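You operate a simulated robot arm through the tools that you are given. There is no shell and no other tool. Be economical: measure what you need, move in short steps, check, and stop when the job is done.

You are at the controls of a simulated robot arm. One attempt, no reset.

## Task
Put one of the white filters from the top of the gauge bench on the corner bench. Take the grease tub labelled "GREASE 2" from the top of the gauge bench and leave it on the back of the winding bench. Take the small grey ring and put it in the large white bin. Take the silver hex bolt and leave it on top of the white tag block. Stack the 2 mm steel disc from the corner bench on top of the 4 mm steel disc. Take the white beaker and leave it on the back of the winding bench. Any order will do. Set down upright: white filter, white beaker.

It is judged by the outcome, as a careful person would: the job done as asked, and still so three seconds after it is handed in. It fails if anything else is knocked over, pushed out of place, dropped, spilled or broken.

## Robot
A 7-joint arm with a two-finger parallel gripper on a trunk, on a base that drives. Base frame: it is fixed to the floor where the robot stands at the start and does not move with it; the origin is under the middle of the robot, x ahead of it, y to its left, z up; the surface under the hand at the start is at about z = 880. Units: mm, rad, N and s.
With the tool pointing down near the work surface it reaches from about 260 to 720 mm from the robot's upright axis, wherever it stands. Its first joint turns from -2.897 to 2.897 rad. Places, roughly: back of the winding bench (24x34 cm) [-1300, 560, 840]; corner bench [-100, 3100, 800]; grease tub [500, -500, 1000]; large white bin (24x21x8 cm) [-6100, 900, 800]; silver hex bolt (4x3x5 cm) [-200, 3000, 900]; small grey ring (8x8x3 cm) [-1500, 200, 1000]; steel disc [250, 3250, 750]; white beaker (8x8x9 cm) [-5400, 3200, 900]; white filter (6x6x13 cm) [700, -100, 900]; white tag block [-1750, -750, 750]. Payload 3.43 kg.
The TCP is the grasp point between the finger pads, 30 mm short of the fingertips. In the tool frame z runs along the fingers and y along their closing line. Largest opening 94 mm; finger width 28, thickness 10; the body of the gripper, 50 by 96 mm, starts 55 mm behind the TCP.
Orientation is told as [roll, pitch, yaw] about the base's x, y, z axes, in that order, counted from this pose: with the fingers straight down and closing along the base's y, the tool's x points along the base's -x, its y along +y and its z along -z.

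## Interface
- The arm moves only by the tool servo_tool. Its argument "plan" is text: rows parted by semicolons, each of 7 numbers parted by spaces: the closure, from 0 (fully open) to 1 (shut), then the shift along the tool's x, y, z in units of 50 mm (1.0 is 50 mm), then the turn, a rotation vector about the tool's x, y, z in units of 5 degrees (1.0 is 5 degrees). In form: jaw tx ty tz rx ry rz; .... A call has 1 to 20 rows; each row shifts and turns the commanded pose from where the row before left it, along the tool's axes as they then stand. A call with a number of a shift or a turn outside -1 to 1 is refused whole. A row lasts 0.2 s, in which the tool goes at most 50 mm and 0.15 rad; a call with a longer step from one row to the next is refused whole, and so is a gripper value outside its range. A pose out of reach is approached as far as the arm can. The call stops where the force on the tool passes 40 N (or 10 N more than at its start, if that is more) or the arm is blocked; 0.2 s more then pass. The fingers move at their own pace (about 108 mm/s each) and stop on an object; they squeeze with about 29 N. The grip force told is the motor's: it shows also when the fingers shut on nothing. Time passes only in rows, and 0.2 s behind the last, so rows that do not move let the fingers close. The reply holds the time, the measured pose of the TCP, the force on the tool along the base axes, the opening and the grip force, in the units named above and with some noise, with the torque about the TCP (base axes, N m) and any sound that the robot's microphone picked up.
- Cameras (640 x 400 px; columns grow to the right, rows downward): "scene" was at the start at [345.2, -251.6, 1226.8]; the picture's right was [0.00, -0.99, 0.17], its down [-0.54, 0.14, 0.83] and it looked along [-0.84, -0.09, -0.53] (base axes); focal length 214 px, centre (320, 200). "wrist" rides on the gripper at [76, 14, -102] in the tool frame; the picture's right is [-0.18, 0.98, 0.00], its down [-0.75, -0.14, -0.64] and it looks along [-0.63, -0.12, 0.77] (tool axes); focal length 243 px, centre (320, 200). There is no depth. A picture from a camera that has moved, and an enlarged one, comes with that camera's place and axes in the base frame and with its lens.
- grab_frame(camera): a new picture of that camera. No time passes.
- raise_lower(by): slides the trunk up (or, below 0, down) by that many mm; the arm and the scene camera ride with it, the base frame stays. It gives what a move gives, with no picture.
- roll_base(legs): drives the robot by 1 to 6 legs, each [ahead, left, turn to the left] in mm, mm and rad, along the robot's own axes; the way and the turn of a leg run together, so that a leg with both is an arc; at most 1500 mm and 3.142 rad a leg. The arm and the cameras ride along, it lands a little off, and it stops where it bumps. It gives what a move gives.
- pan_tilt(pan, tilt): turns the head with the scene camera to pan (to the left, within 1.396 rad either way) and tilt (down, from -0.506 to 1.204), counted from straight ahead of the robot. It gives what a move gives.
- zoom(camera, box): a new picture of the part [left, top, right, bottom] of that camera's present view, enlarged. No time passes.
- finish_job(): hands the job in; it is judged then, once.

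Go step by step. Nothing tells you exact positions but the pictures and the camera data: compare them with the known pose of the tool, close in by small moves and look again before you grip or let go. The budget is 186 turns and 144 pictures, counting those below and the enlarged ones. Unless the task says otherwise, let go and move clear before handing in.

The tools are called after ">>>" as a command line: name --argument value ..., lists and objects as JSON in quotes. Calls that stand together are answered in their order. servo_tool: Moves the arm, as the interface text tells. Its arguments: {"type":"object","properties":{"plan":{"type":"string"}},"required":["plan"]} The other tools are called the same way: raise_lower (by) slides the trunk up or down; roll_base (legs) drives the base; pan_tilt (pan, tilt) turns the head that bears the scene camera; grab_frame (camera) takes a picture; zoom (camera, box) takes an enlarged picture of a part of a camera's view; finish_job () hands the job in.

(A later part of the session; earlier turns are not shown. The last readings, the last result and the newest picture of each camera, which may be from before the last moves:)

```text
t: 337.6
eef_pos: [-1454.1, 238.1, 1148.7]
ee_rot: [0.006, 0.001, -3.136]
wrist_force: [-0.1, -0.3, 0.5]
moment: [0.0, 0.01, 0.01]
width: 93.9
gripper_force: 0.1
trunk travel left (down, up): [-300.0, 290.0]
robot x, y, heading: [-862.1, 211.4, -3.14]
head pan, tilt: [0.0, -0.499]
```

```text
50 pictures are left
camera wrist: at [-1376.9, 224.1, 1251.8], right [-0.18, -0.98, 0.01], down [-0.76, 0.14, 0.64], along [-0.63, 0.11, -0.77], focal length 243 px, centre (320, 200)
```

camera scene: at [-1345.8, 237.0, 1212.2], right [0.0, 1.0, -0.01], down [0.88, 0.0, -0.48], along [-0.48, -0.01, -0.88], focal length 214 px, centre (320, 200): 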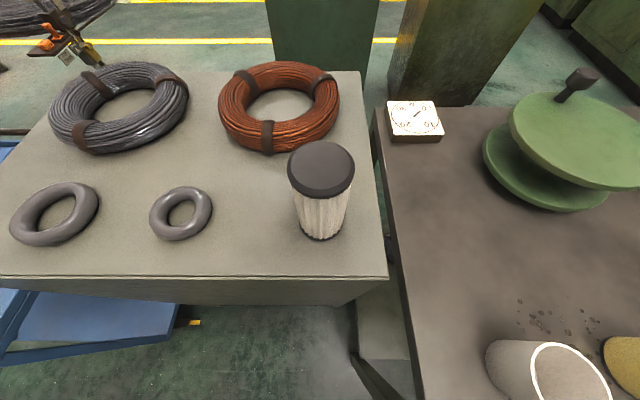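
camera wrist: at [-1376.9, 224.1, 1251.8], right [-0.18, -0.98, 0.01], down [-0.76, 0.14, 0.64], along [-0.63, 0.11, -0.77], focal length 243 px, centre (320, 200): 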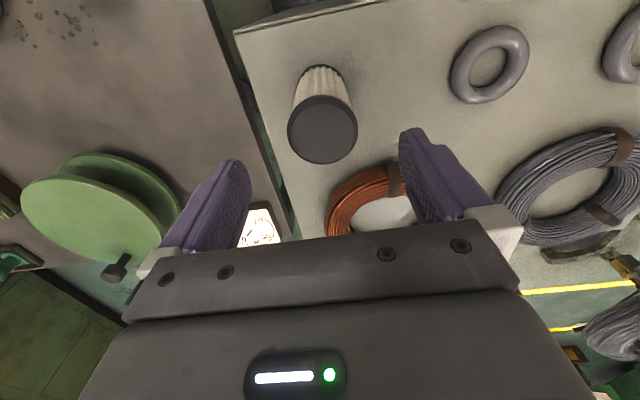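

Aligned. Descend and grip.

>>> servo_tool --plan "0 0 0.04 0.8 0 0 0; 0 0 0 0.8 0 0 0; 0 0 0 0.78 0 0 0; 0 0 0 0 0 0 0; 1 0 0 0 0 0 0; 1 0 0 0 0 0 0; 1 0 0 0 0 0 0; 1 0 0 0 0 0 0; 1 0 0 -0.4 0 0 0; 1 0 0 -0.8 0 0 0; 1 0 0 -0.8 0 0 0; 1 0 0 -0.8 0 0 0; 1 0 0 -0.8 0 0 0; 1 0 0 0 0 0 0; 1 0 0 0 0 0 0"

>>> grab_frame --camera "wrist"

```text
t: 340.8
eef_pos: [-1453.3, 236.9, 1209.9]
ee_rot: [0.007, 0.002, -3.136]
wrist_force: [0.4, 0.7, -1.0]
moment: [0.03, -0.02, -0.01]
width: 63.4
gripper_force: 29.2
trunk travel left (down, up): [-300.0, 290.0]
robot x, y, heading: [-863.8, 210.3, -3.143]
head pan, tilt: [0.0, -0.499]
```

```text
49 pictures are left
camera wrist: at [-1377.2, 222.1, 1312.8], right [-0.18, -0.98, 0.01], down [-0.76, 0.14, 0.64], along [-0.63, 0.11, -0.77], focal length 243 px, centre (320, 200)
```

wrist: 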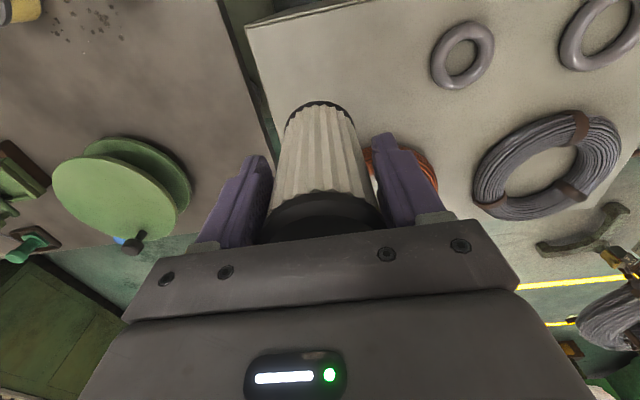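

Filter gripped upright. Retract, and drive to the corner bench.

>>> servo_tool --plan "1 0.9 0 0 0 0 0; 1 0.9 0 0 0 0 0; 1 0.9 0 0 0 0 0; 1 0.9 0 0 0 0 0; 1 0 0 0 0 0 0"

>>> roll_base --legs '[[-460, 0, 0], [0, 0, -1.571], [1500, 0, 0], [760, 0, 0]]'

>>> grab_frame --camera "scene"

```text
t: 342.0
eef_pos: [-1272.6, 238.2, 1208.2]
ee_rot: [0.007, 0.001, -3.137]
wrist_force: [-0.2, 0.1, -1.2]
moment: [0.01, -0.03, 0.02]
width: 62.9
gripper_force: 28.7
trunk travel left (down, up): [-300.0, 290.0]
robot x, y, heading: [-863.3, 208.7, -3.142]
head pan, tilt: [0.0, -0.499]
```

```text
t: 359.4
eef_pos: [-412.4, 2888.4, 1208.7]
ee_rot: [0.007, 0.002, 1.584]
wrist_force: [-0.5, 0.5, -0.8]
moment: [0.0, 0.01, -0.02]
width: 62.8
gripper_force: 29.6
trunk travel left (down, up): [-300.0, 290.0]
robot x, y, heading: [-437.1, 2476.3, 1.585]
head pan, tilt: [0.0, -0.499]
```

```text
48 pictures are left
camera scene: at [-411.8, 3036.9, 1272.5], right [1.0, 0.01, -0.01], down [0.01, -0.88, -0.48], along [-0.01, 0.48, -0.88], focal length 214 px, centre (320, 200)
```

scene: 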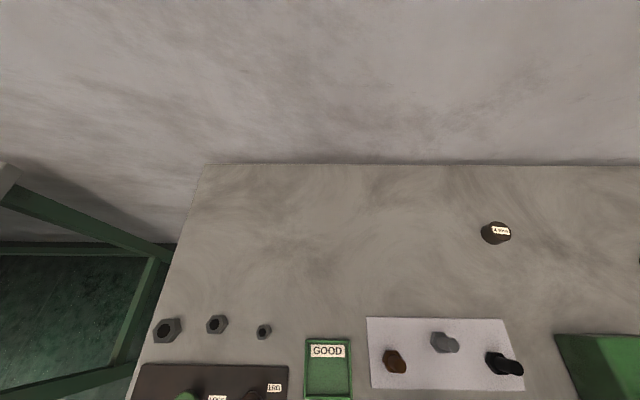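

Clear spot near (-415, 3165). Move ahead 40 mm, extend and lower.

>>> roll_base --legs '[[40, 0, 0]]'

>>> servo_tool --plan "1 -0.948 0 0 0 0 0; 1 -0.948 0 0 0 0 0; 1 -0.948 0 0 0 0 0; 1 -0.948 0 0 0 0 0; 1 -0.948 0 0 0 0 0; 1 0 0 0.9 0 0 0; 1 0 0 0.9 0 0 0; 1 0 0 0.9 0 0 0; 1 0 0 0.9 0 0 0; 1 0 0 0.9 0 0 0; 1 0 0 0.7 0 0 0; 1 0 0 0 0 0 0; 1 0 0 0 0 0 0"

>>> grab_frame --camera "wrist"

```text
t: 360.2
eef_pos: [-412.6, 2929.6, 1208.4]
ee_rot: [0.007, 0.002, 1.585]
wrist_force: [-0.3, 0.0, -0.5]
moment: [-0.07, -0.04, 0.0]
width: 62.9
gripper_force: 29.5
trunk travel left (down, up): [-300.0, 290.0]
robot x, y, heading: [-434.6, 2521.1, 1.574]
head pan, tilt: [0.0, -0.499]
```

```text
t: 363.0
eef_pos: [-419.0, 3164.9, 949.4]
ee_rot: [0.007, 0.003, 1.583]
wrist_force: [-0.2, 0.4, -0.9]
moment: [-0.03, 0.01, 0.02]
width: 62.6
gripper_force: 29.4
trunk travel left (down, up): [-300.0, 290.0]
robot x, y, heading: [-437.8, 2520.7, 1.584]
head pan, tilt: [0.0, -0.499]
```

```text
47 pictures are left
camera wrist: at [-431.2, 3087.6, 1052.1], right [-0.99, 0.17, 0.01], down [0.14, 0.76, 0.64], along [0.1, 0.63, -0.77], focal length 243 px, centre (320, 200)
```

wrist: 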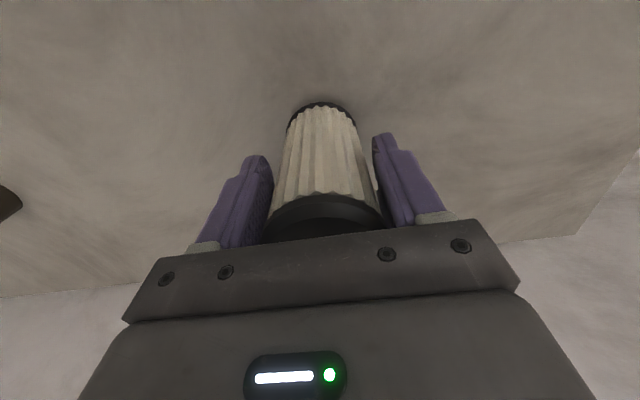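

Lower slowly to contact.

>>> servo_tool --plan "1 0 0 0.12 0 0 0; 1 0 0 0.1 0 0 0; 1 0 0 0.08 0 0 0; 1 0 0 0.06 0 0 0; 1 0 0 0 0 0 0"

```text
t: 364.2
eef_pos: [-419.3, 3165.4, 932.9]
ee_rot: [0.007, -0.002, 1.586]
wrist_force: [0.2, 3.5, 24.2]
moment: [0.27, 0.02, -0.01]
width: 63.2
gripper_force: 29.7
trunk travel left (down, up): [-300.0, 290.0]
robot x, y, heading: [-437.1, 2518.2, 1.577]
head pan, tilt: [0.0, -0.499]
```

Contact (bench ≈ z 850). Release and rise.

>>> servo_tool --plan "1 0 0 -0.03 0 0 0; 0.6 0 0 0 0 0 0; 0 0 0 0 0 0 0; 0 0 0 0 0 0 0; 0 0 0 -0.5 0 0 0; 0 0 0 -0.9 0 0 0; 0 0 0 -0.9 0 0 0; 0 0 0 -0.9 0 0 0; 0 0 0 -0.9 0 0 0; 0 0.8 0 0 0 0 0; 0 0.8 0 0 0 0 0; 0 0.8 0 0 0 0 0; 0 0.8 0 0 0 0 0; 0 0 0 0 0 0 0; 0 0 0 0 0 0 0"

>>> roll_base --legs '[[-30, -560, 0]]'

>>> grab_frame --camera "scene"

```text
t: 367.4
eef_pos: [-417.4, 3004.3, 1137.8]
ee_rot: [0.007, 0.003, 1.584]
wrist_force: [0.1, 0.1, -1.2]
moment: [-0.01, -0.03, -0.02]
width: 93.9
gripper_force: 0.0
trunk travel left (down, up): [-300.0, 290.0]
robot x, y, heading: [-438.4, 2519.0, 1.579]
head pan, tilt: [0.0, -0.499]
```

```text
t: 370.6
eef_pos: [143.5, 2980.0, 1137.8]
ee_rot: [0.007, 0.002, 1.582]
wrist_force: [0.2, 0.1, -0.8]
moment: [0.02, 0.03, 0.0]
width: 93.7
gripper_force: 0.0
trunk travel left (down, up): [-300.0, 290.0]
robot x, y, heading: [121.9, 2490.9, 1.579]
head pan, tilt: [0.0, -0.499]
```

```text
46 pictures are left
camera scene: at [145.2, 3128.4, 1200.7], right [1.0, 0.01, -0.01], down [0.01, -0.88, -0.48], along [-0.01, 0.48, -0.88], focal length 214 px, centre (320, 200)
```

scene: 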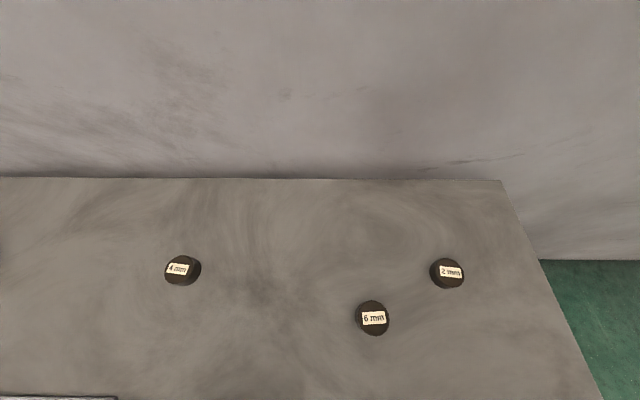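

2 mm disc at ≈(330, 3187); 4 mm at ≈(-64, 3188). Move to the 2 mm disc.

>>> roll_base --legs '[[40, -190, 0]]'

>>> servo_tool --plan "0 -0.83 0 0 0 0 0; 0 -0.83 0 0 0 0 0; 0 -0.83 0 0 0 0 0; 0 -0.83 0 0 0 0 0; 0 0 0 0.9 0 0 0; 0 0 0 0.9 0 0 0; 0 0 0 0.9 0 0 0; 0 0 0 0 0 0 0; 0 0 0 0 0 0 0"

>>> grab_frame --camera "wrist"

```text
t: 372.2
eef_pos: [335.8, 3021.3, 1137.2]
ee_rot: [0.01, 0.004, 1.578]
wrist_force: [0.3, -0.3, 0.1]
moment: [-0.02, 0.05, 0.0]
width: 94.0
gripper_force: 0.1
trunk travel left (down, up): [-300.0, 290.0]
robot x, y, heading: [311.0, 2539.2, 1.577]
head pan, tilt: [0.0, -0.499]
```

```text
t: 374.2
eef_pos: [332.0, 3188.1, 1001.6]
ee_rot: [0.008, 0.002, 1.58]
wrist_force: [-0.5, 0.4, 0.0]
moment: [0.01, 0.02, 0.0]
width: 94.1
gripper_force: 0.1
trunk travel left (down, up): [-300.0, 290.0]
robot x, y, heading: [315.1, 2533.5, 1.575]
head pan, tilt: [0.0, -0.499]
```

```text
45 pictures are left
camera wrist: at [319.1, 3110.0, 1104.3], right [-0.98, 0.18, 0.01], down [0.14, 0.76, 0.64], along [0.11, 0.63, -0.77], focal length 243 px, centre (320, 200)
```

wrist: 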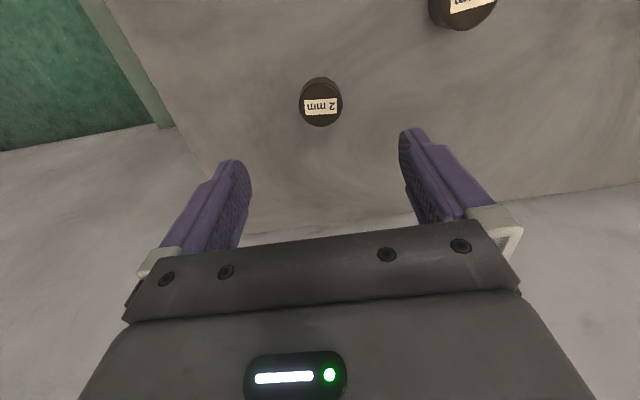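

Aligned. Descend to tips ≈8 mm above bench and grip.

>>> servo_tool --plan "0 0.08 0 0.8 0 0 0; 0 0 0 0.8 0 0 0; 0 0 0 0.5 0 0 0; 0 0 0 0.17 0 0 0; 0 0 0 0 0 0 0; 1 0 0 0 0 0 0; 1 0 0 0 0 0 0; 1 0 0 0 0 0 0; 1 0 0 0 0 0 0"

>>> grab_frame --camera "wrist"

```text
t: 376.2
eef_pos: [329.6, 3182.3, 887.3]
ee_rot: [0.005, 0.002, 1.58]
wrist_force: [-0.4, -0.6, 0.0]
moment: [0.02, 0.02, 0.02]
width: 41.0
gripper_force: 29.0
trunk travel left (down, up): [-300.0, 290.0]
robot x, y, heading: [307.8, 2531.6, 1.58]
head pan, tilt: [0.0, -0.499]
```

```text
44 pictures are left
camera wrist: at [318.1, 3105.3, 990.7], right [-0.98, 0.17, 0.01], down [0.14, 0.76, 0.64], along [0.11, 0.63, -0.77], focal length 243 px, centre (320, 200)
```

wrist: 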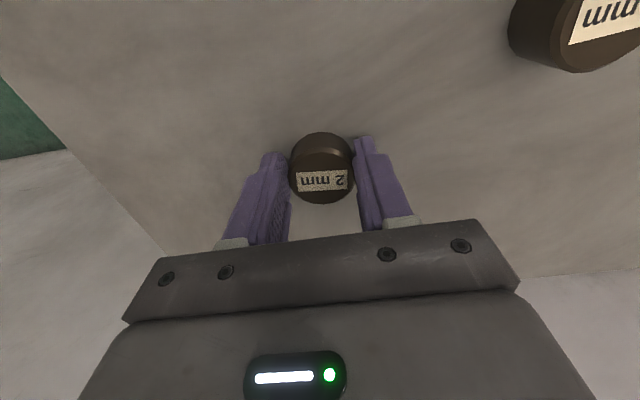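

Gripped. Lift, drive left to the 4 mm disc.

>>> servo_tool --plan "1 0 0 -0.4 0 0 0; 1 0 0 -0.8 0 0 0; 1 0 0 -0.9 0 0 0; 1 0 0 -0.9 0 0 0; 1 0 0 0 0 0 0"

>>> roll_base --legs '[[0, 394, 0]]'

>>> grab_frame --camera "wrist"

>>> pan_tilt --pan 0 --tilt 0.5

>>> grab_frame --camera "scene"

```text
t: 377.4
eef_pos: [334.1, 3184.3, 1038.1]
ee_rot: [0.007, 0.003, 1.578]
wrist_force: [0.4, -0.5, -0.7]
moment: [0.0, 0.02, 0.02]
width: 41.1
gripper_force: 28.5
trunk travel left (down, up): [-300.0, 290.0]
robot x, y, heading: [309.7, 2532.5, 1.581]
head pan, tilt: [0.0, -0.499]
```

```text
t: 379.9
eef_pos: [-62.8, 3180.8, 1039.3]
ee_rot: [0.009, 0.002, 1.581]
wrist_force: [-0.4, 0.7, -2.1]
moment: [0.02, 0.0, 0.0]
width: 40.9
gripper_force: 29.2
trunk travel left (down, up): [-300.0, 290.0]
robot x, y, heading: [-83.6, 2531.2, 1.577]
head pan, tilt: [0.0, -0.499]
```

```text
43 pictures are left
camera wrist: at [-76.1, 3103.9, 1140.8], right [-0.98, 0.18, 0.01], down [0.14, 0.76, 0.64], along [0.11, 0.63, -0.77], focal length 243 px, centre (320, 200)
```

wrist: 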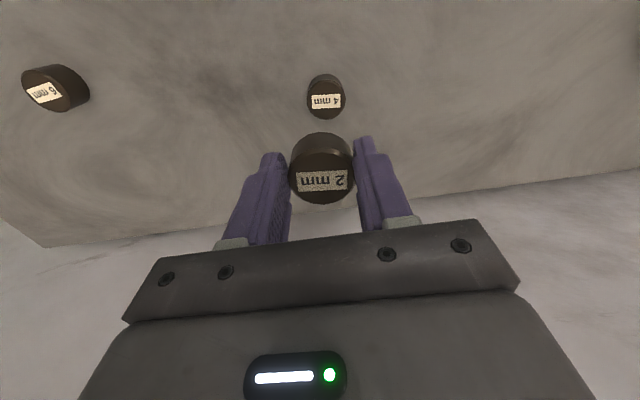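

```text
t: 381.2
eef_pos: [-63.0, 3180.4, 1038.4]
ee_rot: [0.008, 0.002, 1.581]
wrist_force: [0.5, 1.0, -1.3]
moment: [-0.03, -0.02, 0.0]
width: 40.9
gripper_force: 28.9
trunk travel left (down, up): [-300.0, 290.0]
robot x, y, heading: [-91.5, 2529.1, 1.575]
head pan, tilt: [0.0, 0.499]
```

```text
42 pictures are left
camera scene: at [-60.5, 3243.6, 1077.6], right [1.0, 0.01, -0.01], down [0.01, -0.88, 0.48], along [0.0, -0.48, -0.88], focal length 214 px, centre (320, 200)
```

scene: 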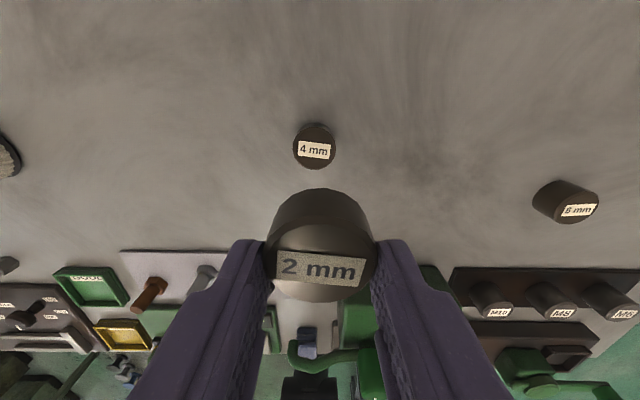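

4 mm disc at ≈(-67.5, 3188). Align and lower to just above, then recheck.

>>> servo_tool --plan "1 -0.05 0.09 0.8 0 0 0; 1 0 0 0.8 0 0 0; 1 0 0 0.5 0 0 0; 1 0 0 0 0 0 0; 1 0 0 0 0 0 0"

>>> zoom --camera "wrist" --box '[240, 60, 400, 240]'

>>> zoom --camera "scene" --box '[220, 120, 420, 320]'

```text
t: 382.4
eef_pos: [-68.3, 3184.3, 933.3]
ee_rot: [0.007, 0.002, 1.578]
wrist_force: [0.3, -0.1, -2.1]
moment: [-0.03, 0.02, -0.03]
width: 41.1
gripper_force: 29.0
trunk travel left (down, up): [-300.0, 290.0]
robot x, y, heading: [-84.6, 2532.3, 1.578]
head pan, tilt: [0.0, 0.499]
```

```text
2.22 times, centred on (320, 150) of wrist
camera zoom: at [-80.5, 3106.3, 1035.8], right [-0.98, 0.18, 0.01], down [0.14, 0.76, 0.64], along [0.11, 0.63, -0.77], focal length 539 px, centre (320, 311)
```

zoom: 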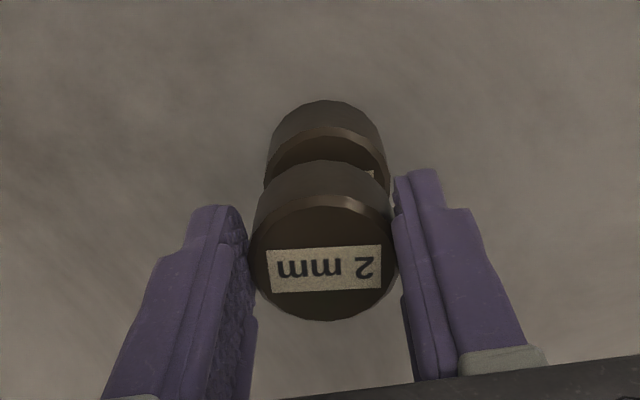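

```text
2.00 times, centred on (320, 220) of scene
camera zoom: at [-65.4, 3246.0, 972.7], right [1.0, 0.01, -0.01], down [0.01, -0.88, 0.48], along [0.0, -0.48, -0.88], focal length 429 px, centre (320, 160)
```

zoom: 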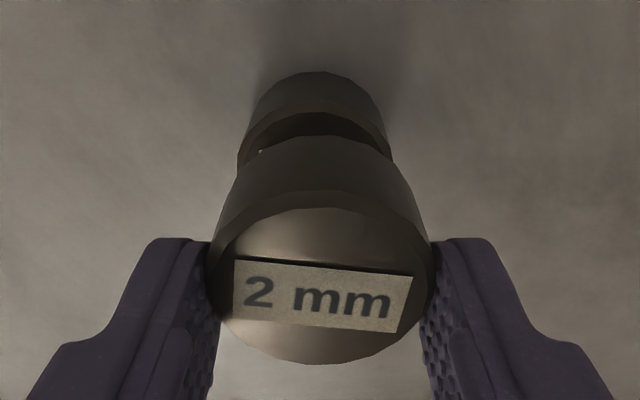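

Alignment within ~2 mm; small correction, then lower slowly to contact.

>>> servo_tool --plan "1 0.04 0.02 0.08 0 0 0; 1 0 0 0.06 0 0 0; 1 0 0 0.05 0 0 0; 1 0 0 0.05 0 0 0; 1 0 0 0 0 0 0"

```text
t: 383.6
eef_pos: [-69.3, 3180.4, 920.7]
ee_rot: [0.006, 0.002, 1.58]
wrist_force: [0.1, 0.6, -1.1]
moment: [-0.02, 0.01, -0.02]
width: 40.8
gripper_force: 28.8
trunk travel left (down, up): [-300.0, 290.0]
robot x, y, heading: [-87.7, 2527.7, 1.574]
head pan, tilt: [0.0, 0.499]
```

>>> servo_tool --plan "1 0 0 0.05 0 0 0; 1 0 0 0.05 0 0 0; 1 0 0 0.05 0 0 0; 1 0 0 0 0 0 0"

>>> zoom --camera "scene" --box '[220, 120, 420, 320]'

>>> zoom --camera "wrist" --box '[240, 60, 400, 240]'

```text
t: 384.6
eef_pos: [-68.7, 3180.8, 914.1]
ee_rot: [0.006, 0.0, 1.58]
wrist_force: [0.4, 0.6, -0.3]
moment: [-0.01, -0.02, 0.01]
width: 40.7
gripper_force: 29.3
trunk travel left (down, up): [-300.0, 290.0]
robot x, y, heading: [-83.9, 2534.7, 1.581]
head pan, tilt: [0.0, 0.499]
```

```text
2.00 times, centred on (320, 220) of scene
camera zoom: at [-66.7, 3243.6, 953.6], right [1.0, 0.01, -0.01], down [0.01, -0.88, 0.48], along [0.0, -0.48, -0.88], focal length 429 px, centre (320, 160)
```

zoom: 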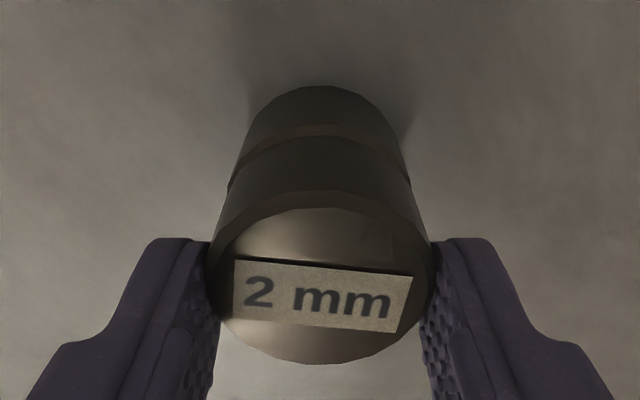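

```text
2.22 times, centred on (320, 150) of wrist
camera zoom: at [-81.8, 3103.9, 1016.6], right [-0.98, 0.18, 0.01], down [0.14, 0.76, 0.64], along [0.11, 0.63, -0.77], focal length 539 px, centre (320, 311)
```

zoom: 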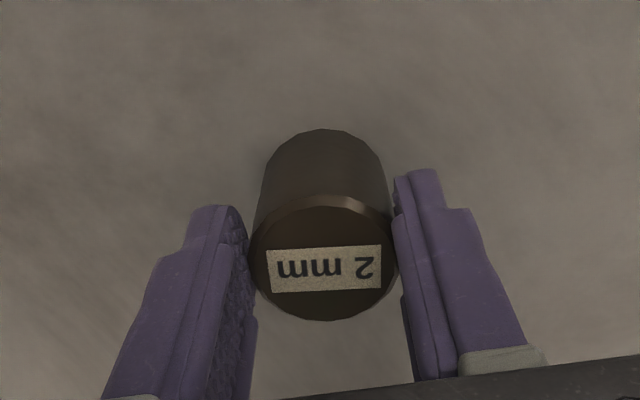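

Nearly touching and well aligned. Lower until contact and release.

>>> servo_tool --plan "1 -0.02 0 0.04 0 0 0; 1 0 0 0.04 0 0 0; 1 0 0 0 0 0 0"

```text
t: 385.4
eef_pos: [-68.8, 3181.9, 912.3]
ee_rot: [0.007, -0.003, 1.58]
wrist_force: [0.1, -0.5, 26.6]
moment: [0.21, -0.03, 0.01]
width: 41.4
gripper_force: 29.6
trunk travel left (down, up): [-300.0, 290.0]
robot x, y, heading: [-84.9, 2531.1, 1.581]
head pan, tilt: [0.0, 0.499]
```

>>> servo_tool --plan "1 0 0 -0.03 0 0 0; 0.5 0 0 0 0 0 0; 0.3 0 0 0 0 0 0; 0.2 0 0 0 0 0 0; 0.2 0 0 -0.4 0 0 0; 0.2 0 0 -0.9 0 0 0; 0.2 0 0 -0.9 0 0 0; 0.2 0 0 0 0 0 0; 0.2 0 0 0 0 0 0"

>>> grab_frame --camera "scene"

```text
t: 387.4
eef_pos: [-70.3, 3182.2, 1022.0]
ee_rot: [0.007, 0.001, 1.579]
wrist_force: [-0.3, 0.7, -0.1]
moment: [-0.04, 0.05, 0.03]
width: 75.0
gripper_force: 0.1
trunk travel left (down, up): [-300.0, 290.0]
robot x, y, heading: [-84.9, 2529.8, 1.578]
head pan, tilt: [0.0, 0.499]
```

```text
37 pictures are left
camera scene: at [-66.8, 3244.3, 1060.6], right [1.0, 0.01, -0.01], down [0.01, -0.88, 0.48], along [0.0, -0.48, -0.88], focal length 214 px, centre (320, 200)
```

scene: 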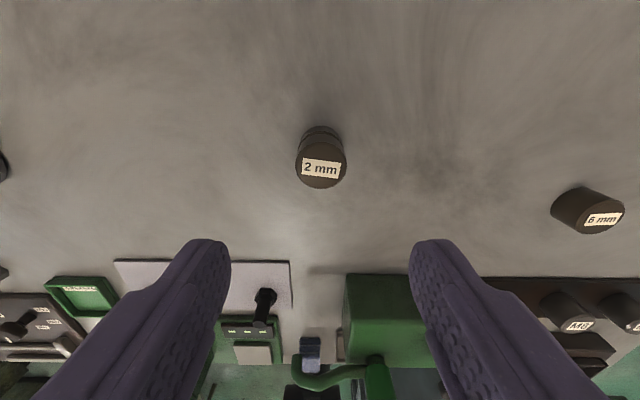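

Discs are stacked (2 mm on 4 mm). Next the silver bolt at ≈(-223, 2993). Move above it.

>>> servo_tool --plan "0 0 0 -0.6 0 0 0; 0 0.756 0.612 0 0 0 0; 0 0.756 0.612 0 0 0 0; 0 0.756 0.612 0 0 0 0; 0 0.756 0.612 0 0 0 0; 0 0.756 0.612 0 0 0 0; 0 0 0 0 0 0 0; 0 0 0 0 0 0 0"

>>> grab_frame --camera "wrist"

>>> grab_frame --camera "scene"

```text
t: 389.2
eef_pos: [-219.4, 2993.7, 1051.5]
ee_rot: [0.006, 0.001, 1.579]
wrist_force: [-0.6, -0.5, -0.2]
moment: [0.03, 0.0, 0.02]
width: 94.1
gripper_force: 0.1
trunk travel left (down, up): [-300.0, 290.0]
robot x, y, heading: [-85.3, 2531.3, 1.582]
head pan, tilt: [0.0, 0.499]
```

```text
36 pictures are left
camera wrist: at [-232.8, 2915.3, 1154.5], right [-0.98, 0.18, 0.01], down [0.14, 0.76, 0.64], along [0.11, 0.63, -0.77], focal length 243 px, centre (320, 200)
```

wrist: 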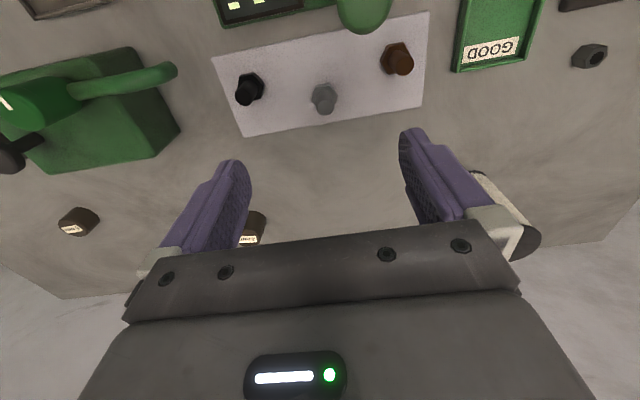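

```text
35 pictures are left
camera scene: at [-217.7, 3055.0, 1091.4], right [1.0, 0.01, -0.01], down [0.01, -0.88, 0.48], along [0.0, -0.48, -0.88], focal length 214 px, centre (320, 200)
```

scene: 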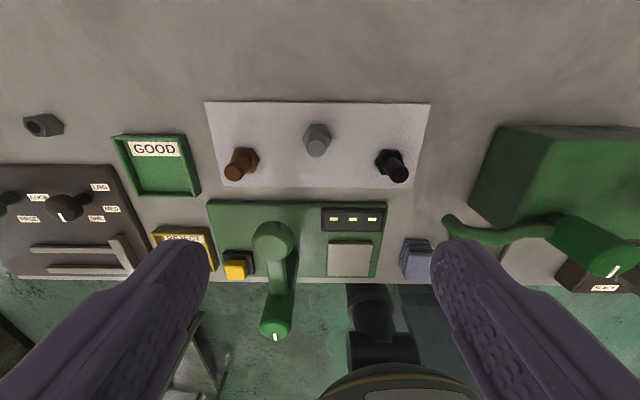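

Bolt at ≈(-222, 3000). Narrow the opening (neighbours close), descend onto the shaft.

>>> servo_tool --plan "0.45 -0.14 0.05 0 0 0 0; 0.45 0 0 0.8 0 0 0; 0.45 0 0 0.8 0 0 0; 0.45 0 0 0.6 0 0 0; 0.45 0 0 0.4 0 0 0; 0.45 0 0 0 0 0 0; 0.45 0 0 0 0 0 0"

>>> grab_frame --camera "wrist"

>>> grab_frame --camera "scene"

```text
t: 390.8
eef_pos: [-223.9, 2999.8, 923.4]
ee_rot: [0.007, 0.003, 1.58]
wrist_force: [-0.6, -0.7, -0.2]
moment: [-0.02, 0.01, 0.01]
width: 51.7
gripper_force: 0.1
trunk travel left (down, up): [-300.0, 290.0]
robot x, y, heading: [-80.5, 2526.6, 1.578]
head pan, tilt: [0.0, 0.499]
```

```text
34 pictures are left
camera wrist: at [-235.6, 2922.3, 1025.0], right [-0.98, 0.18, 0.01], down [0.14, 0.76, 0.64], along [0.11, 0.63, -0.77], focal length 243 px, centre (320, 200)
```

wrist: 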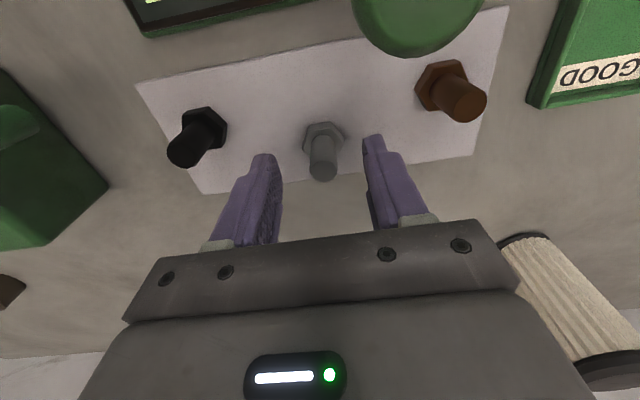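

```text
33 pictures are left
camera scene: at [-220.5, 3062.0, 961.9], right [1.0, 0.01, -0.01], down [0.01, -0.88, 0.48], along [0.0, -0.48, -0.88], focal length 214 px, centre (320, 200)
```

scene: 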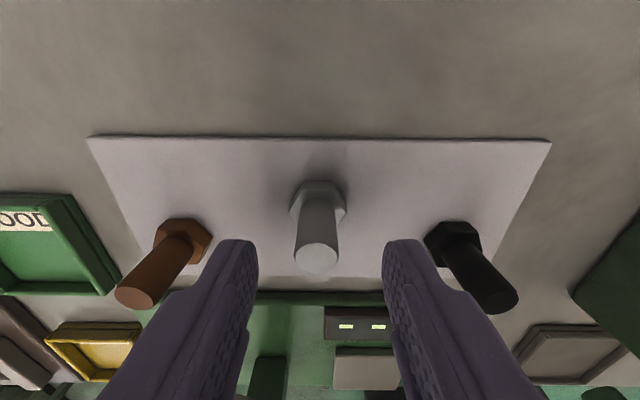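

Shaft top at z≈899. Descend 23 mm and grip.

>>> servo_tool --plan "0.45 -0.04 0 0.25 0 0 0; 0.45 0 0 0.2 0 0 0; 0.45 0 0 0 0 0 0; 1 0 0 0 0 0 0; 1 0 0 0 0 0 0; 1 0 0 0 0 0 0; 1 0 0 0 0 0 0"

```text
t: 392.4
eef_pos: [-224.7, 3001.8, 899.5]
ee_rot: [0.007, 0.001, 1.58]
wrist_force: [-0.1, 0.8, 0.6]
moment: [-0.03, -0.09, 0.01]
width: 17.1
gripper_force: 29.2
trunk travel left (down, up): [-300.0, 290.0]
robot x, y, heading: [-86.8, 2534.1, 1.582]
head pan, tilt: [0.0, 0.499]
```

Gripped. Lift and travel to the tag block near (-1750, -750).

>>> servo_tool --plan "1 0 0 -0.4 0 0 0; 1 0 0 -0.9 0 0 0; 1 0 0 -0.9 0 0 0; 1 0 0 -0.9 0 0 0; 1 0 0 -0.9 0 0 0; 1 0 0 -0.9 0 0 0; 1 0.9 0 0 0 0 0; 1 0.9 0 0 0 0 0; 1 0 0 0 0 0 0"

>>> roll_base --legs '[[-400, 200, 0], [0, 0, 1.56], [0, 1500, 0], [0, 1380, 0], [250, 0, 0]]'

>>> pan_tilt --pan 0 --tilt -0.5

>>> grab_frame --camera "scene"

```text
t: 394.4
eef_pos: [-220.7, 2909.7, 1145.3]
ee_rot: [0.007, 0.002, 1.579]
wrist_force: [0.4, -0.6, -1.5]
moment: [-0.01, -0.03, 0.0]
width: 17.1
gripper_force: 29.3
trunk travel left (down, up): [-300.0, 290.0]
robot x, y, heading: [-86.0, 2532.8, 1.578]
head pan, tilt: [0.0, 0.499]
```

```text
t: 415.8
eef_pos: [-904.4, -877.5, 1144.7]
ee_rot: [0.007, 0.001, -3.14]
wrist_force: [-0.9, 0.6, -0.8]
moment: [-0.01, 0.0, 0.03]
width: 17.1
gripper_force: 29.0
trunk travel left (down, up): [-300.0, 290.0]
robot x, y, heading: [-528.2, -742.2, 3.142]
head pan, tilt: [0.0, 0.499]
```

```text
t: 417.1
eef_pos: [-905.1, -878.1, 1144.8]
ee_rot: [0.007, 0.003, -3.141]
wrist_force: [0.4, -0.2, -0.5]
moment: [0.01, -0.02, 0.0]
width: 17.2
gripper_force: 29.1
trunk travel left (down, up): [-300.0, 290.0]
robot x, y, heading: [-534.0, -741.3, 3.14]
head pan, tilt: [0.0, -0.499]
```

```text
32 pictures are left
camera scene: at [-1052.0, -879.5, 1208.5], right [0.0, 1.0, -0.01], down [0.88, 0.0, -0.48], along [-0.48, -0.01, -0.88], focal length 214 px, centre (320, 200)
```

scene: 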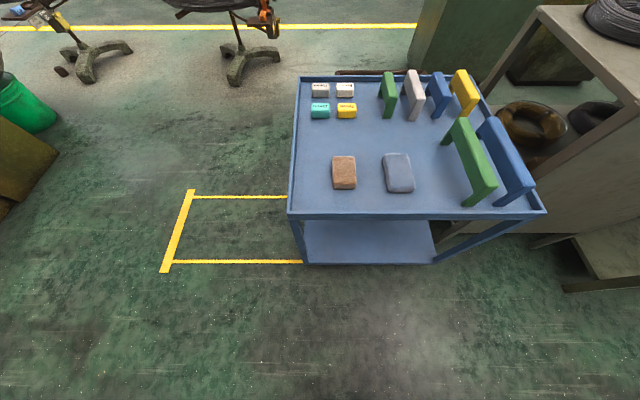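

The white tag block is at the cart's far-left (≈(-1720, -803), z≈750). I'll approach from the cart's left side: drive to (-1700, -1310) and face +y.

>>> roll_base --legs '[[0, 570, 0], [1150, 0, 0], [0, 0, -1.57]]'

>>> grab_frame --camera "scene"

```text
t: 429.5
eef_pos: [-1802.2, -932.8, 1145.2]
ee_rot: [0.007, 0.0, 1.58]
wrist_force: [-0.4, -0.5, -1.2]
moment: [0.0, 0.01, 0.01]
width: 17.6
gripper_force: 29.3
trunk travel left (down, up): [-300.0, 290.0]
robot x, y, heading: [-1663.6, -1315.2, 1.583]
head pan, tilt: [0.0, -0.499]
```

```text
31 pictures are left
camera scene: at [-1800.4, -784.4, 1208.5], right [1.0, 0.01, -0.01], down [0.01, -0.88, -0.48], along [-0.01, 0.48, -0.88], focal length 214 px, centre (320, 200)
```

scene: 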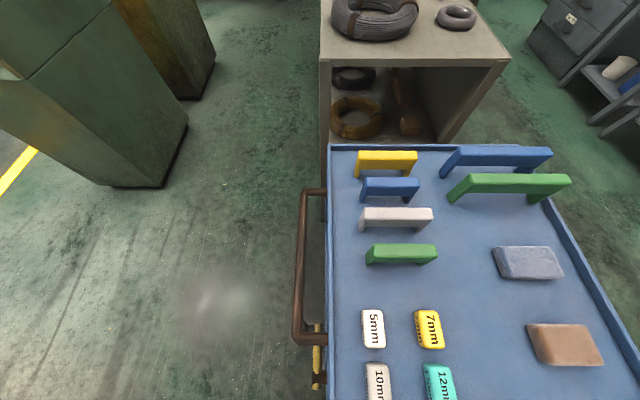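

White block is the "5mm" tag at ≈(-1707, -797), top z≈763. Move above it with the head tucked, and lower partway.

>>> pan_tilt --pan 0 --tilt 1.1

>>> servo_tool --plan "1 -0.68 -0.475 0 0 0 0; 1 -0.68 -0.475 0 0 0 0; 1 -0.68 -0.475 0 0 0 0; 1 -0.68 -0.475 0 0 0 0; 1 0 0 0.9 0 0 0; 1 0 0 0.9 0 0 0; 1 0 0 0.9 0 0 0; 1 0 0 0.9 0 0 0; 1 0 0 0.9 0 0 0; 1 0 0 0 0 0 0; 1 0 0 0 0 0 0"

>>> grab_frame --camera "wrist"

```text
t: 431.2
eef_pos: [-1802.6, -934.3, 1144.2]
ee_rot: [0.006, 0.001, 1.581]
wrist_force: [-0.3, 0.7, -1.7]
moment: [-0.03, -0.01, 0.0]
width: 17.2
gripper_force: 28.7
trunk travel left (down, up): [-300.0, 290.0]
robot x, y, heading: [-1665.3, -1311.8, 1.576]
head pan, tilt: [0.0, 1.1]
```

```text
t: 433.6
eef_pos: [-1711.6, -796.5, 918.2]
ee_rot: [0.008, 0.001, 1.58]
wrist_force: [0.6, -0.2, -1.0]
moment: [0.01, 0.02, 0.01]
width: 17.1
gripper_force: 28.8
trunk travel left (down, up): [-300.0, 290.0]
robot x, y, heading: [-1661.6, -1312.7, 1.579]
head pan, tilt: [0.0, 1.1]
```

```text
30 pictures are left
camera wrist: at [-1723.1, -872.8, 1021.9], right [-0.98, 0.17, 0.01], down [0.14, 0.76, 0.64], along [0.11, 0.63, -0.77], focal length 243 px, centre (320, 200)
```

wrist: 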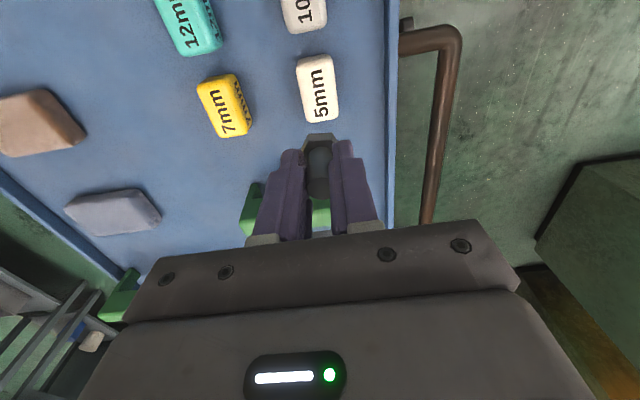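

Align slightly and lower more, then check.

>>> servo_tool --plan "1 0.05 -0.06 0.8 0 0 0; 1 0 0 0.8 0 0 0; 1 0 0 0.2 0 0 0; 1 0 0 0 0 0 0; 1 0 0 0 0 0 0"

>>> grab_frame --camera "wrist"

```text
t: 434.8
eef_pos: [-1706.9, -798.9, 828.1]
ee_rot: [0.008, 0.001, 1.582]
wrist_force: [0.5, -0.2, -1.1]
moment: [0.0, 0.0, 0.02]
width: 17.1
gripper_force: 29.0
trunk travel left (down, up): [-300.0, 290.0]
robot x, y, heading: [-1664.3, -1311.4, 1.579]
head pan, tilt: [0.0, 1.1]
```

```text
29 pictures are left
camera wrist: at [-1719.3, -876.0, 931.3], right [-0.98, 0.17, 0.01], down [0.14, 0.76, 0.64], along [0.11, 0.63, -0.77], focal length 243 px, centre (320, 200)
```

wrist: 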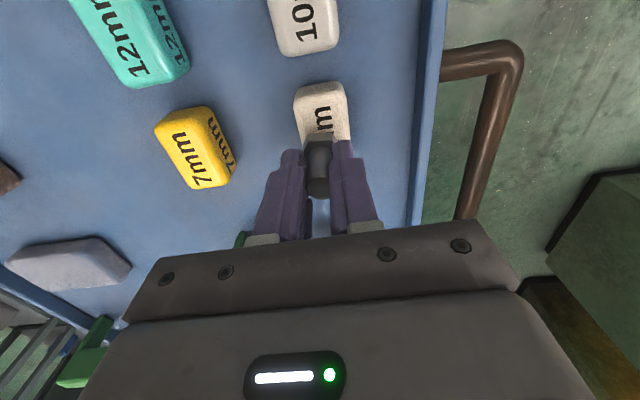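

Centered over the block. Lower slowly to contact.

>>> servo_tool --plan "1 0 0 0.12 0 0 0; 1 0 0 0.1 0 0 0; 1 0 0 0.08 0 0 0; 1 0 0 0.08 0 0 0; 1 0 0 0 0 0 0"

```text
t: 435.5
eef_pos: [-1706.5, -797.9, 819.6]
ee_rot: [0.008, -0.003, 1.582]
wrist_force: [1.2, -7.0, 23.6]
moment: [-0.24, -0.06, 0.02]
width: 17.2
gripper_force: 29.1
trunk travel left (down, up): [-300.0, 290.0]
robot x, y, heading: [-1666.2, -1311.1, 1.578]
head pan, tilt: [0.0, 1.1]
stopped in row 3: the force on the tool passed its limit at 47 N (the readings are from after the stop); the commanded pose is now the measured one
```

Contact at bolt base ≈ z 770. Check the view before release.

>>> zoom --camera "wrist" --box '[240, 60, 400, 220]'

```text
2.50 times, centred on (320, 140) of wrist
camera zoom: at [-1719.3, -876.0, 923.1], right [-0.98, 0.17, 0.01], down [0.14, 0.75, 0.64], along [0.11, 0.63, -0.77], focal length 606 px, centre (320, 350)
```

zoom: 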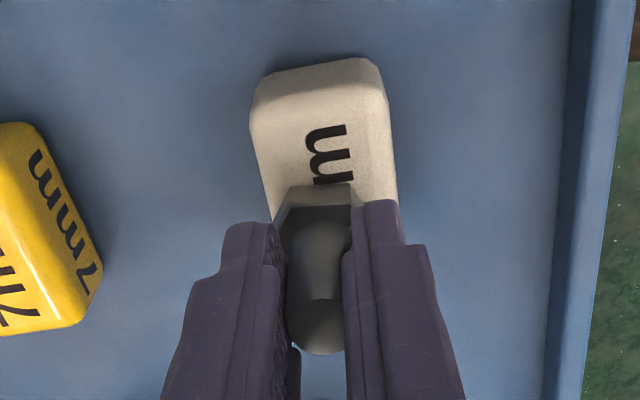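

On the block but slightly off-centre; lift 3 mm, shift a few mm to the centre, set down again and release.

>>> servo_tool --plan "1 0 0 -0.08 0 0 0; 1 0.12 0.07 0 0 0 0; 1 0 0 0 0 0 0; 1 0 0 0.06 0 0 0; 1 0 0 0.03 0 0 0; 1 0 0 0 0 0 0"

```text
t: 436.9
eef_pos: [-1710.2, -804.0, 819.9]
ee_rot: [0.007, -0.006, 1.581]
wrist_force: [-1.4, 0.0, 33.3]
moment: [0.21, 0.17, 0.0]
width: 17.0
gripper_force: 28.9
trunk travel left (down, up): [-300.0, 290.0]
robot x, y, heading: [-1665.7, -1313.7, 1.577]
head pan, tilt: [0.0, 1.1]
```

>>> servo_tool --plan "1 0 0 -0.025 0 0 0; 0.7 0 0 0 0 0 0; 0.5 0 0 0 0 0 0; 0.5 0 0 0 0 0 0; 0.5 0 0 -0.3 0 0 0; 0.5 0 0 -0.8 0 0 0; 0.5 0 0 -0.9 0 0 0; 0.5 0 0 0 0 0 0; 0.5 0 0 0 0 0 0"

>>> grab_frame --camera "wrist"

```text
t: 438.9
eef_pos: [-1711.0, -804.6, 919.1]
ee_rot: [0.006, -0.003, 1.582]
wrist_force: [-0.2, 0.1, 0.2]
moment: [0.0, -0.02, 0.02]
width: 47.0
gripper_force: 0.0
trunk travel left (down, up): [-300.0, 290.0]
robot x, y, heading: [-1666.1, -1311.0, 1.579]
head pan, tilt: [0.0, 1.1]
```

```text
27 pictures are left
camera wrist: at [-1723.0, -881.6, 1021.3], right [-0.98, 0.17, 0.01], down [0.14, 0.75, 0.64], along [0.11, 0.63, -0.77], focal length 243 px, centre (320, 200)
```

wrist: 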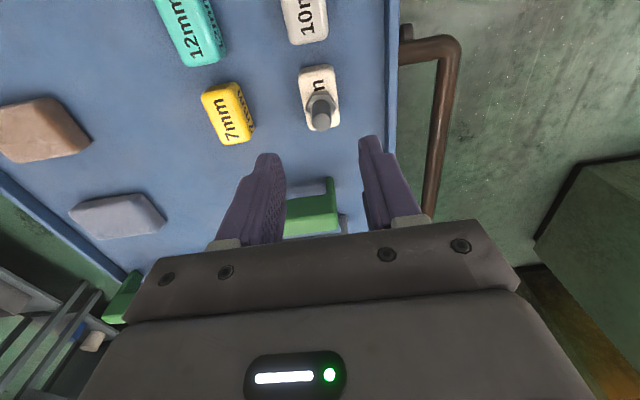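

Bolt stands. Confirm that the 5mm block (not 10mm) is the white one.

>>> zoom --camera "wrist" --box '[150, 0, 390, 150]'

```text
2.67 times, centred on (270, 75) of wrist
camera zoom: at [-1723.0, -881.6, 1021.3], right [-0.98, 0.17, 0.01], down [0.14, 0.75, 0.64], along [0.11, 0.63, -0.77], focal length 647 px, centre (453, 533)
```

zoom: 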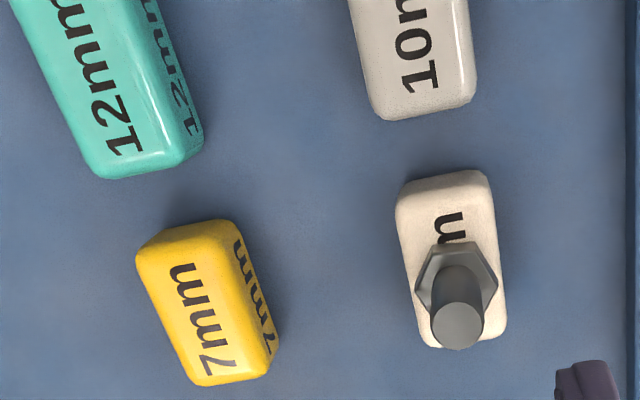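

The 5 mm block is the white one. Finally, re-check the gauge bench where the filter fell: raise, and drive back to the earlier viewpoint.

>>> servo_tool --plan "0.5 0 0 -0.9 0 0 0; 0.5 0 0 -0.9 0 0 0; 0.5 0 0 -0.9 0 0 0; 0.5 0 0 -0.9 0 0 0; 0.5 0 0 -0.9 0 0 0; 0.5 0.9 0 0 0 0 0; 0.5 0.9 0 0 0 0 0; 0.5 0.9 0 0 0 0 0; 0.5 0.7 0 0 0 0 0; 0.5 0 0 0 0 0 0"

>>> roll_base --legs '[[-100, 0, 0], [0, 0, -1.58], [1250, 0, 0], [0, 1345, 0], [400, 0, 0]]'

>>> pan_tilt --pan 0 --tilt -0.5

>>> grab_frame --camera "scene"

```text
t: 441.1
eef_pos: [-1705.6, -972.7, 1144.7]
ee_rot: [0.006, -0.001, 1.581]
wrist_force: [0.4, 0.5, 1.0]
moment: [0.04, -0.03, 0.02]
width: 47.2
gripper_force: 0.0
trunk travel left (down, up): [-300.0, 290.0]
robot x, y, heading: [-1662.9, -1311.3, 1.58]
head pan, tilt: [0.0, 1.1]
```

```text
t: 460.4
eef_pos: [349.5, -45.8, 1145.2]
ee_rot: [0.008, 0.0, -0.01]
wrist_force: [1.6, -1.0, -0.3]
moment: [0.0, 0.02, 0.02]
width: 47.2
gripper_force: 0.0
trunk travel left (down, up): [-300.0, 290.0]
robot x, y, heading: [7.4, -82.5, -0.013]
head pan, tilt: [0.0, 1.1]
```

```text
t: 462.1
eef_pos: [350.4, -47.5, 1145.5]
ee_rot: [0.007, -0.002, -0.008]
wrist_force: [0.6, -0.2, -0.1]
moment: [0.05, 0.0, 0.01]
width: 47.1
gripper_force: 0.0
trunk travel left (down, up): [-300.0, 290.0]
robot x, y, heading: [7.7, -85.7, -0.012]
head pan, tilt: [0.0, -0.499]
```

```text
25 pictures are left
camera scene: at [502.3, -50.0, 1208.4], right [-0.01, -1.0, -0.01], down [-0.88, 0.01, -0.48], along [0.48, 0.0, -0.88], focal length 214 px, centre (320, 200)
```

scene: 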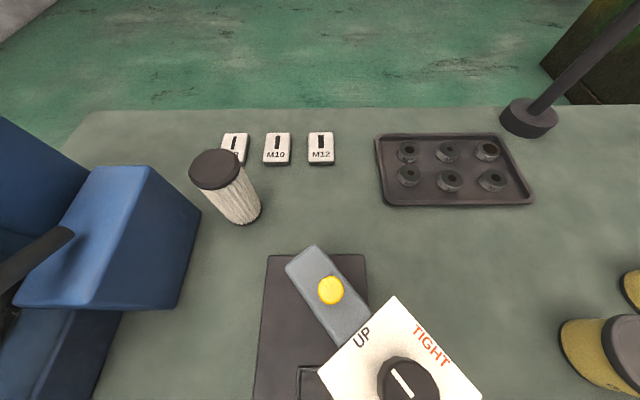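

The fall swung the THREAD gauge's pivoted arm ≈38° out of place. I'll push its card edge back along the arc around the post (≈(541,-46)) with closed fingers. First get beside it.

>>> servo_tool --plan "1 -0.76 -0.24 0 0 0 0; 1 0 0 0 0 0 0; 1 0 0 0.775 0 0 0; 1 0 0 0.775 0 0 0; 1 0 0 0.775 0 0 0; 1 0 0 0.775 0 0 0; 1 0 0 0 0 0 0"

>>> grab_frame --camera "wrist"

>>> pan_tilt --pan 0 --tilt 0.4

>>> grab_frame --camera "scene"

```text
t: 463.7
eef_pos: [387.4, -57.8, 988.8]
ee_rot: [0.006, -0.001, -0.01]
wrist_force: [-0.9, -0.4, -0.5]
moment: [-0.01, -0.04, 0.01]
width: 0.0
gripper_force: 29.1
trunk travel left (down, up): [-300.0, 290.0]
robot x, y, heading: [9.0, -85.7, -0.01]
head pan, tilt: [0.0, -0.499]
```

```text
24 pictures are left
camera wrist: at [311.8, -45.1, 1090.9], right [0.19, 0.98, 0.01], down [0.75, -0.15, 0.64], along [0.63, -0.12, -0.77], focal length 243 px, centre (320, 200)
```

wrist: 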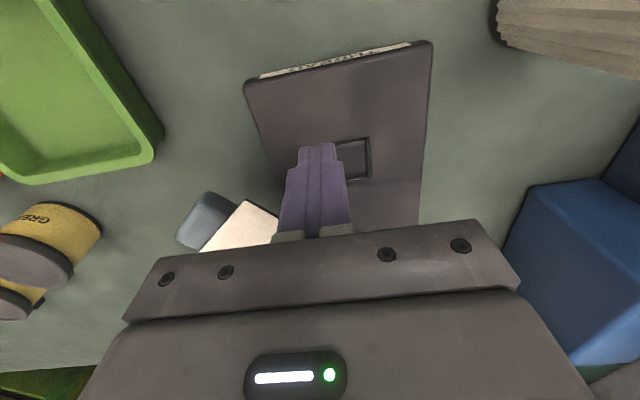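

```text
t: 464.9
eef_pos: [388.0, -58.4, 987.6]
ee_rot: [0.007, -0.002, -0.008]
wrist_force: [-0.4, 0.5, -0.1]
moment: [0.01, 0.0, 0.01]
width: 0.0
gripper_force: 29.1
trunk travel left (down, up): [-300.0, 290.0]
robot x, y, heading: [9.3, -81.6, -0.013]
head pan, tilt: [0.0, 0.4]
```

```text
23 pictures are left
camera scene: at [463.7, -60.7, 1026.8], right [-0.01, -1.0, -0.01], down [-0.92, 0.01, 0.39], along [-0.39, 0.01, -0.92], focal length 214 px, centre (320, 200)
```

scene: 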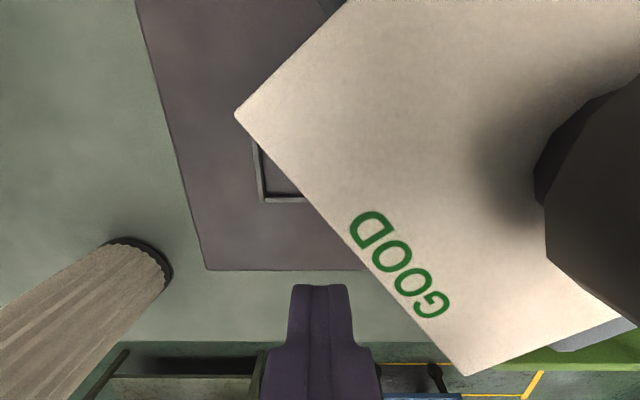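

Clear view of the card's edge (GOOD side) and my finger beside it. Push along the arc in small steps.

>>> servo_tool --plan "1 -0.248 -0.156 0 0 0 0; 1 -0.056 -0.292 0 0 0 0; 1 -0.088 -0.284 0 0 0 0; 1 -0.116 -0.274 0 0 0 0; 1 -0.144 -0.258 0 0 0 0; 1 -0.17 -0.244 0 0 0 0; 1 -0.176 -0.176 0 0 0 0; 1 0 0 0 0 0 0"

>>> grab_frame --camera "scene"

```text
t: 466.7
eef_pos: [437.7, -142.5, 988.6]
ee_rot: [0.006, -0.003, -0.008]
wrist_force: [2.8, 1.9, 6.1]
moment: [-0.1, -0.07, 0.05]
width: 0.0
gripper_force: 29.0
trunk travel left (down, up): [-300.0, 290.0]
robot x, y, heading: [6.7, -80.4, -0.013]
head pan, tilt: [0.0, 0.4]
```

```text
22 pictures are left
camera scene: at [513.3, -145.2, 1027.3], right [-0.01, -1.0, -0.01], down [-0.92, 0.01, 0.39], along [-0.39, 0.01, -0.92], focal length 214 px, centre (320, 200)
```

scene: 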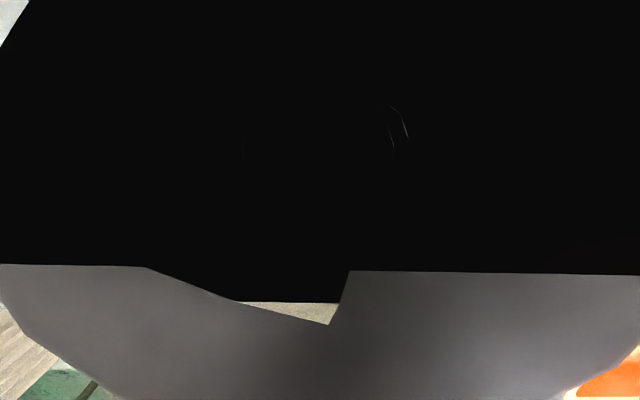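

The head is right above the dial knob now. Raise clear and look from the earlier viewpoint.

>>> servo_tool --plan "1 0 0 -0.3 0 0 0; 1 0 0 -0.9 0 0 0; 1 0 0 -0.9 0 0 0; 1 0 0 -0.9 0 0 0; 1 0.6 0.63 0 0 0 0; 1 0.6 0.63 0 0 0 0; 1 0.56 0.63 0 0 0 0; 1 0 0 0 0 0 0"

>>> pan_tilt --pan 0 --tilt -0.5

>>> grab_frame --camera "scene"

```text
t: 468.5
eef_pos: [349.6, -48.0, 1138.5]
ee_rot: [0.009, -0.002, -0.01]
wrist_force: [0.8, 0.5, -0.1]
moment: [0.01, 0.0, 0.01]
width: 0.0
gripper_force: 29.7
trunk travel left (down, up): [-300.0, 290.0]
robot x, y, heading: [6.4, -79.1, -0.015]
head pan, tilt: [0.0, 0.4]
```

```text
t: 469.7
eef_pos: [347.9, -48.3, 1138.4]
ee_rot: [0.008, -0.002, -0.009]
wrist_force: [0.7, 0.7, 0.0]
moment: [-0.04, 0.0, 0.0]
width: 0.1
gripper_force: 28.7
trunk travel left (down, up): [-300.0, 290.0]
robot x, y, heading: [13.6, -82.6, -0.01]
head pan, tilt: [0.0, -0.499]
```

```text
21 pictures are left
camera scene: at [501.7, -51.6, 1203.1], right [-0.01, -1.0, -0.01], down [-0.88, 0.01, -0.48], along [0.48, 0.0, -0.88], focal length 214 px, centre (320, 200)
```

scene: 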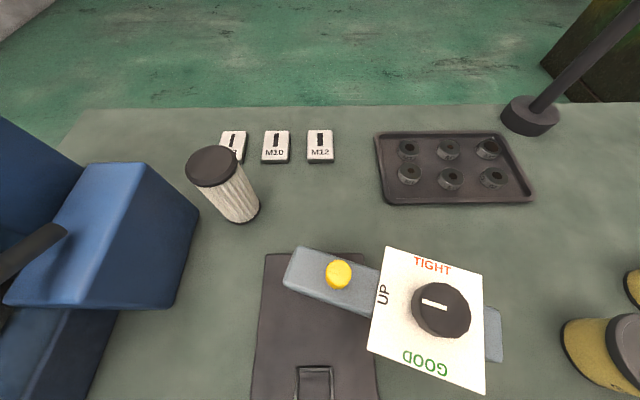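

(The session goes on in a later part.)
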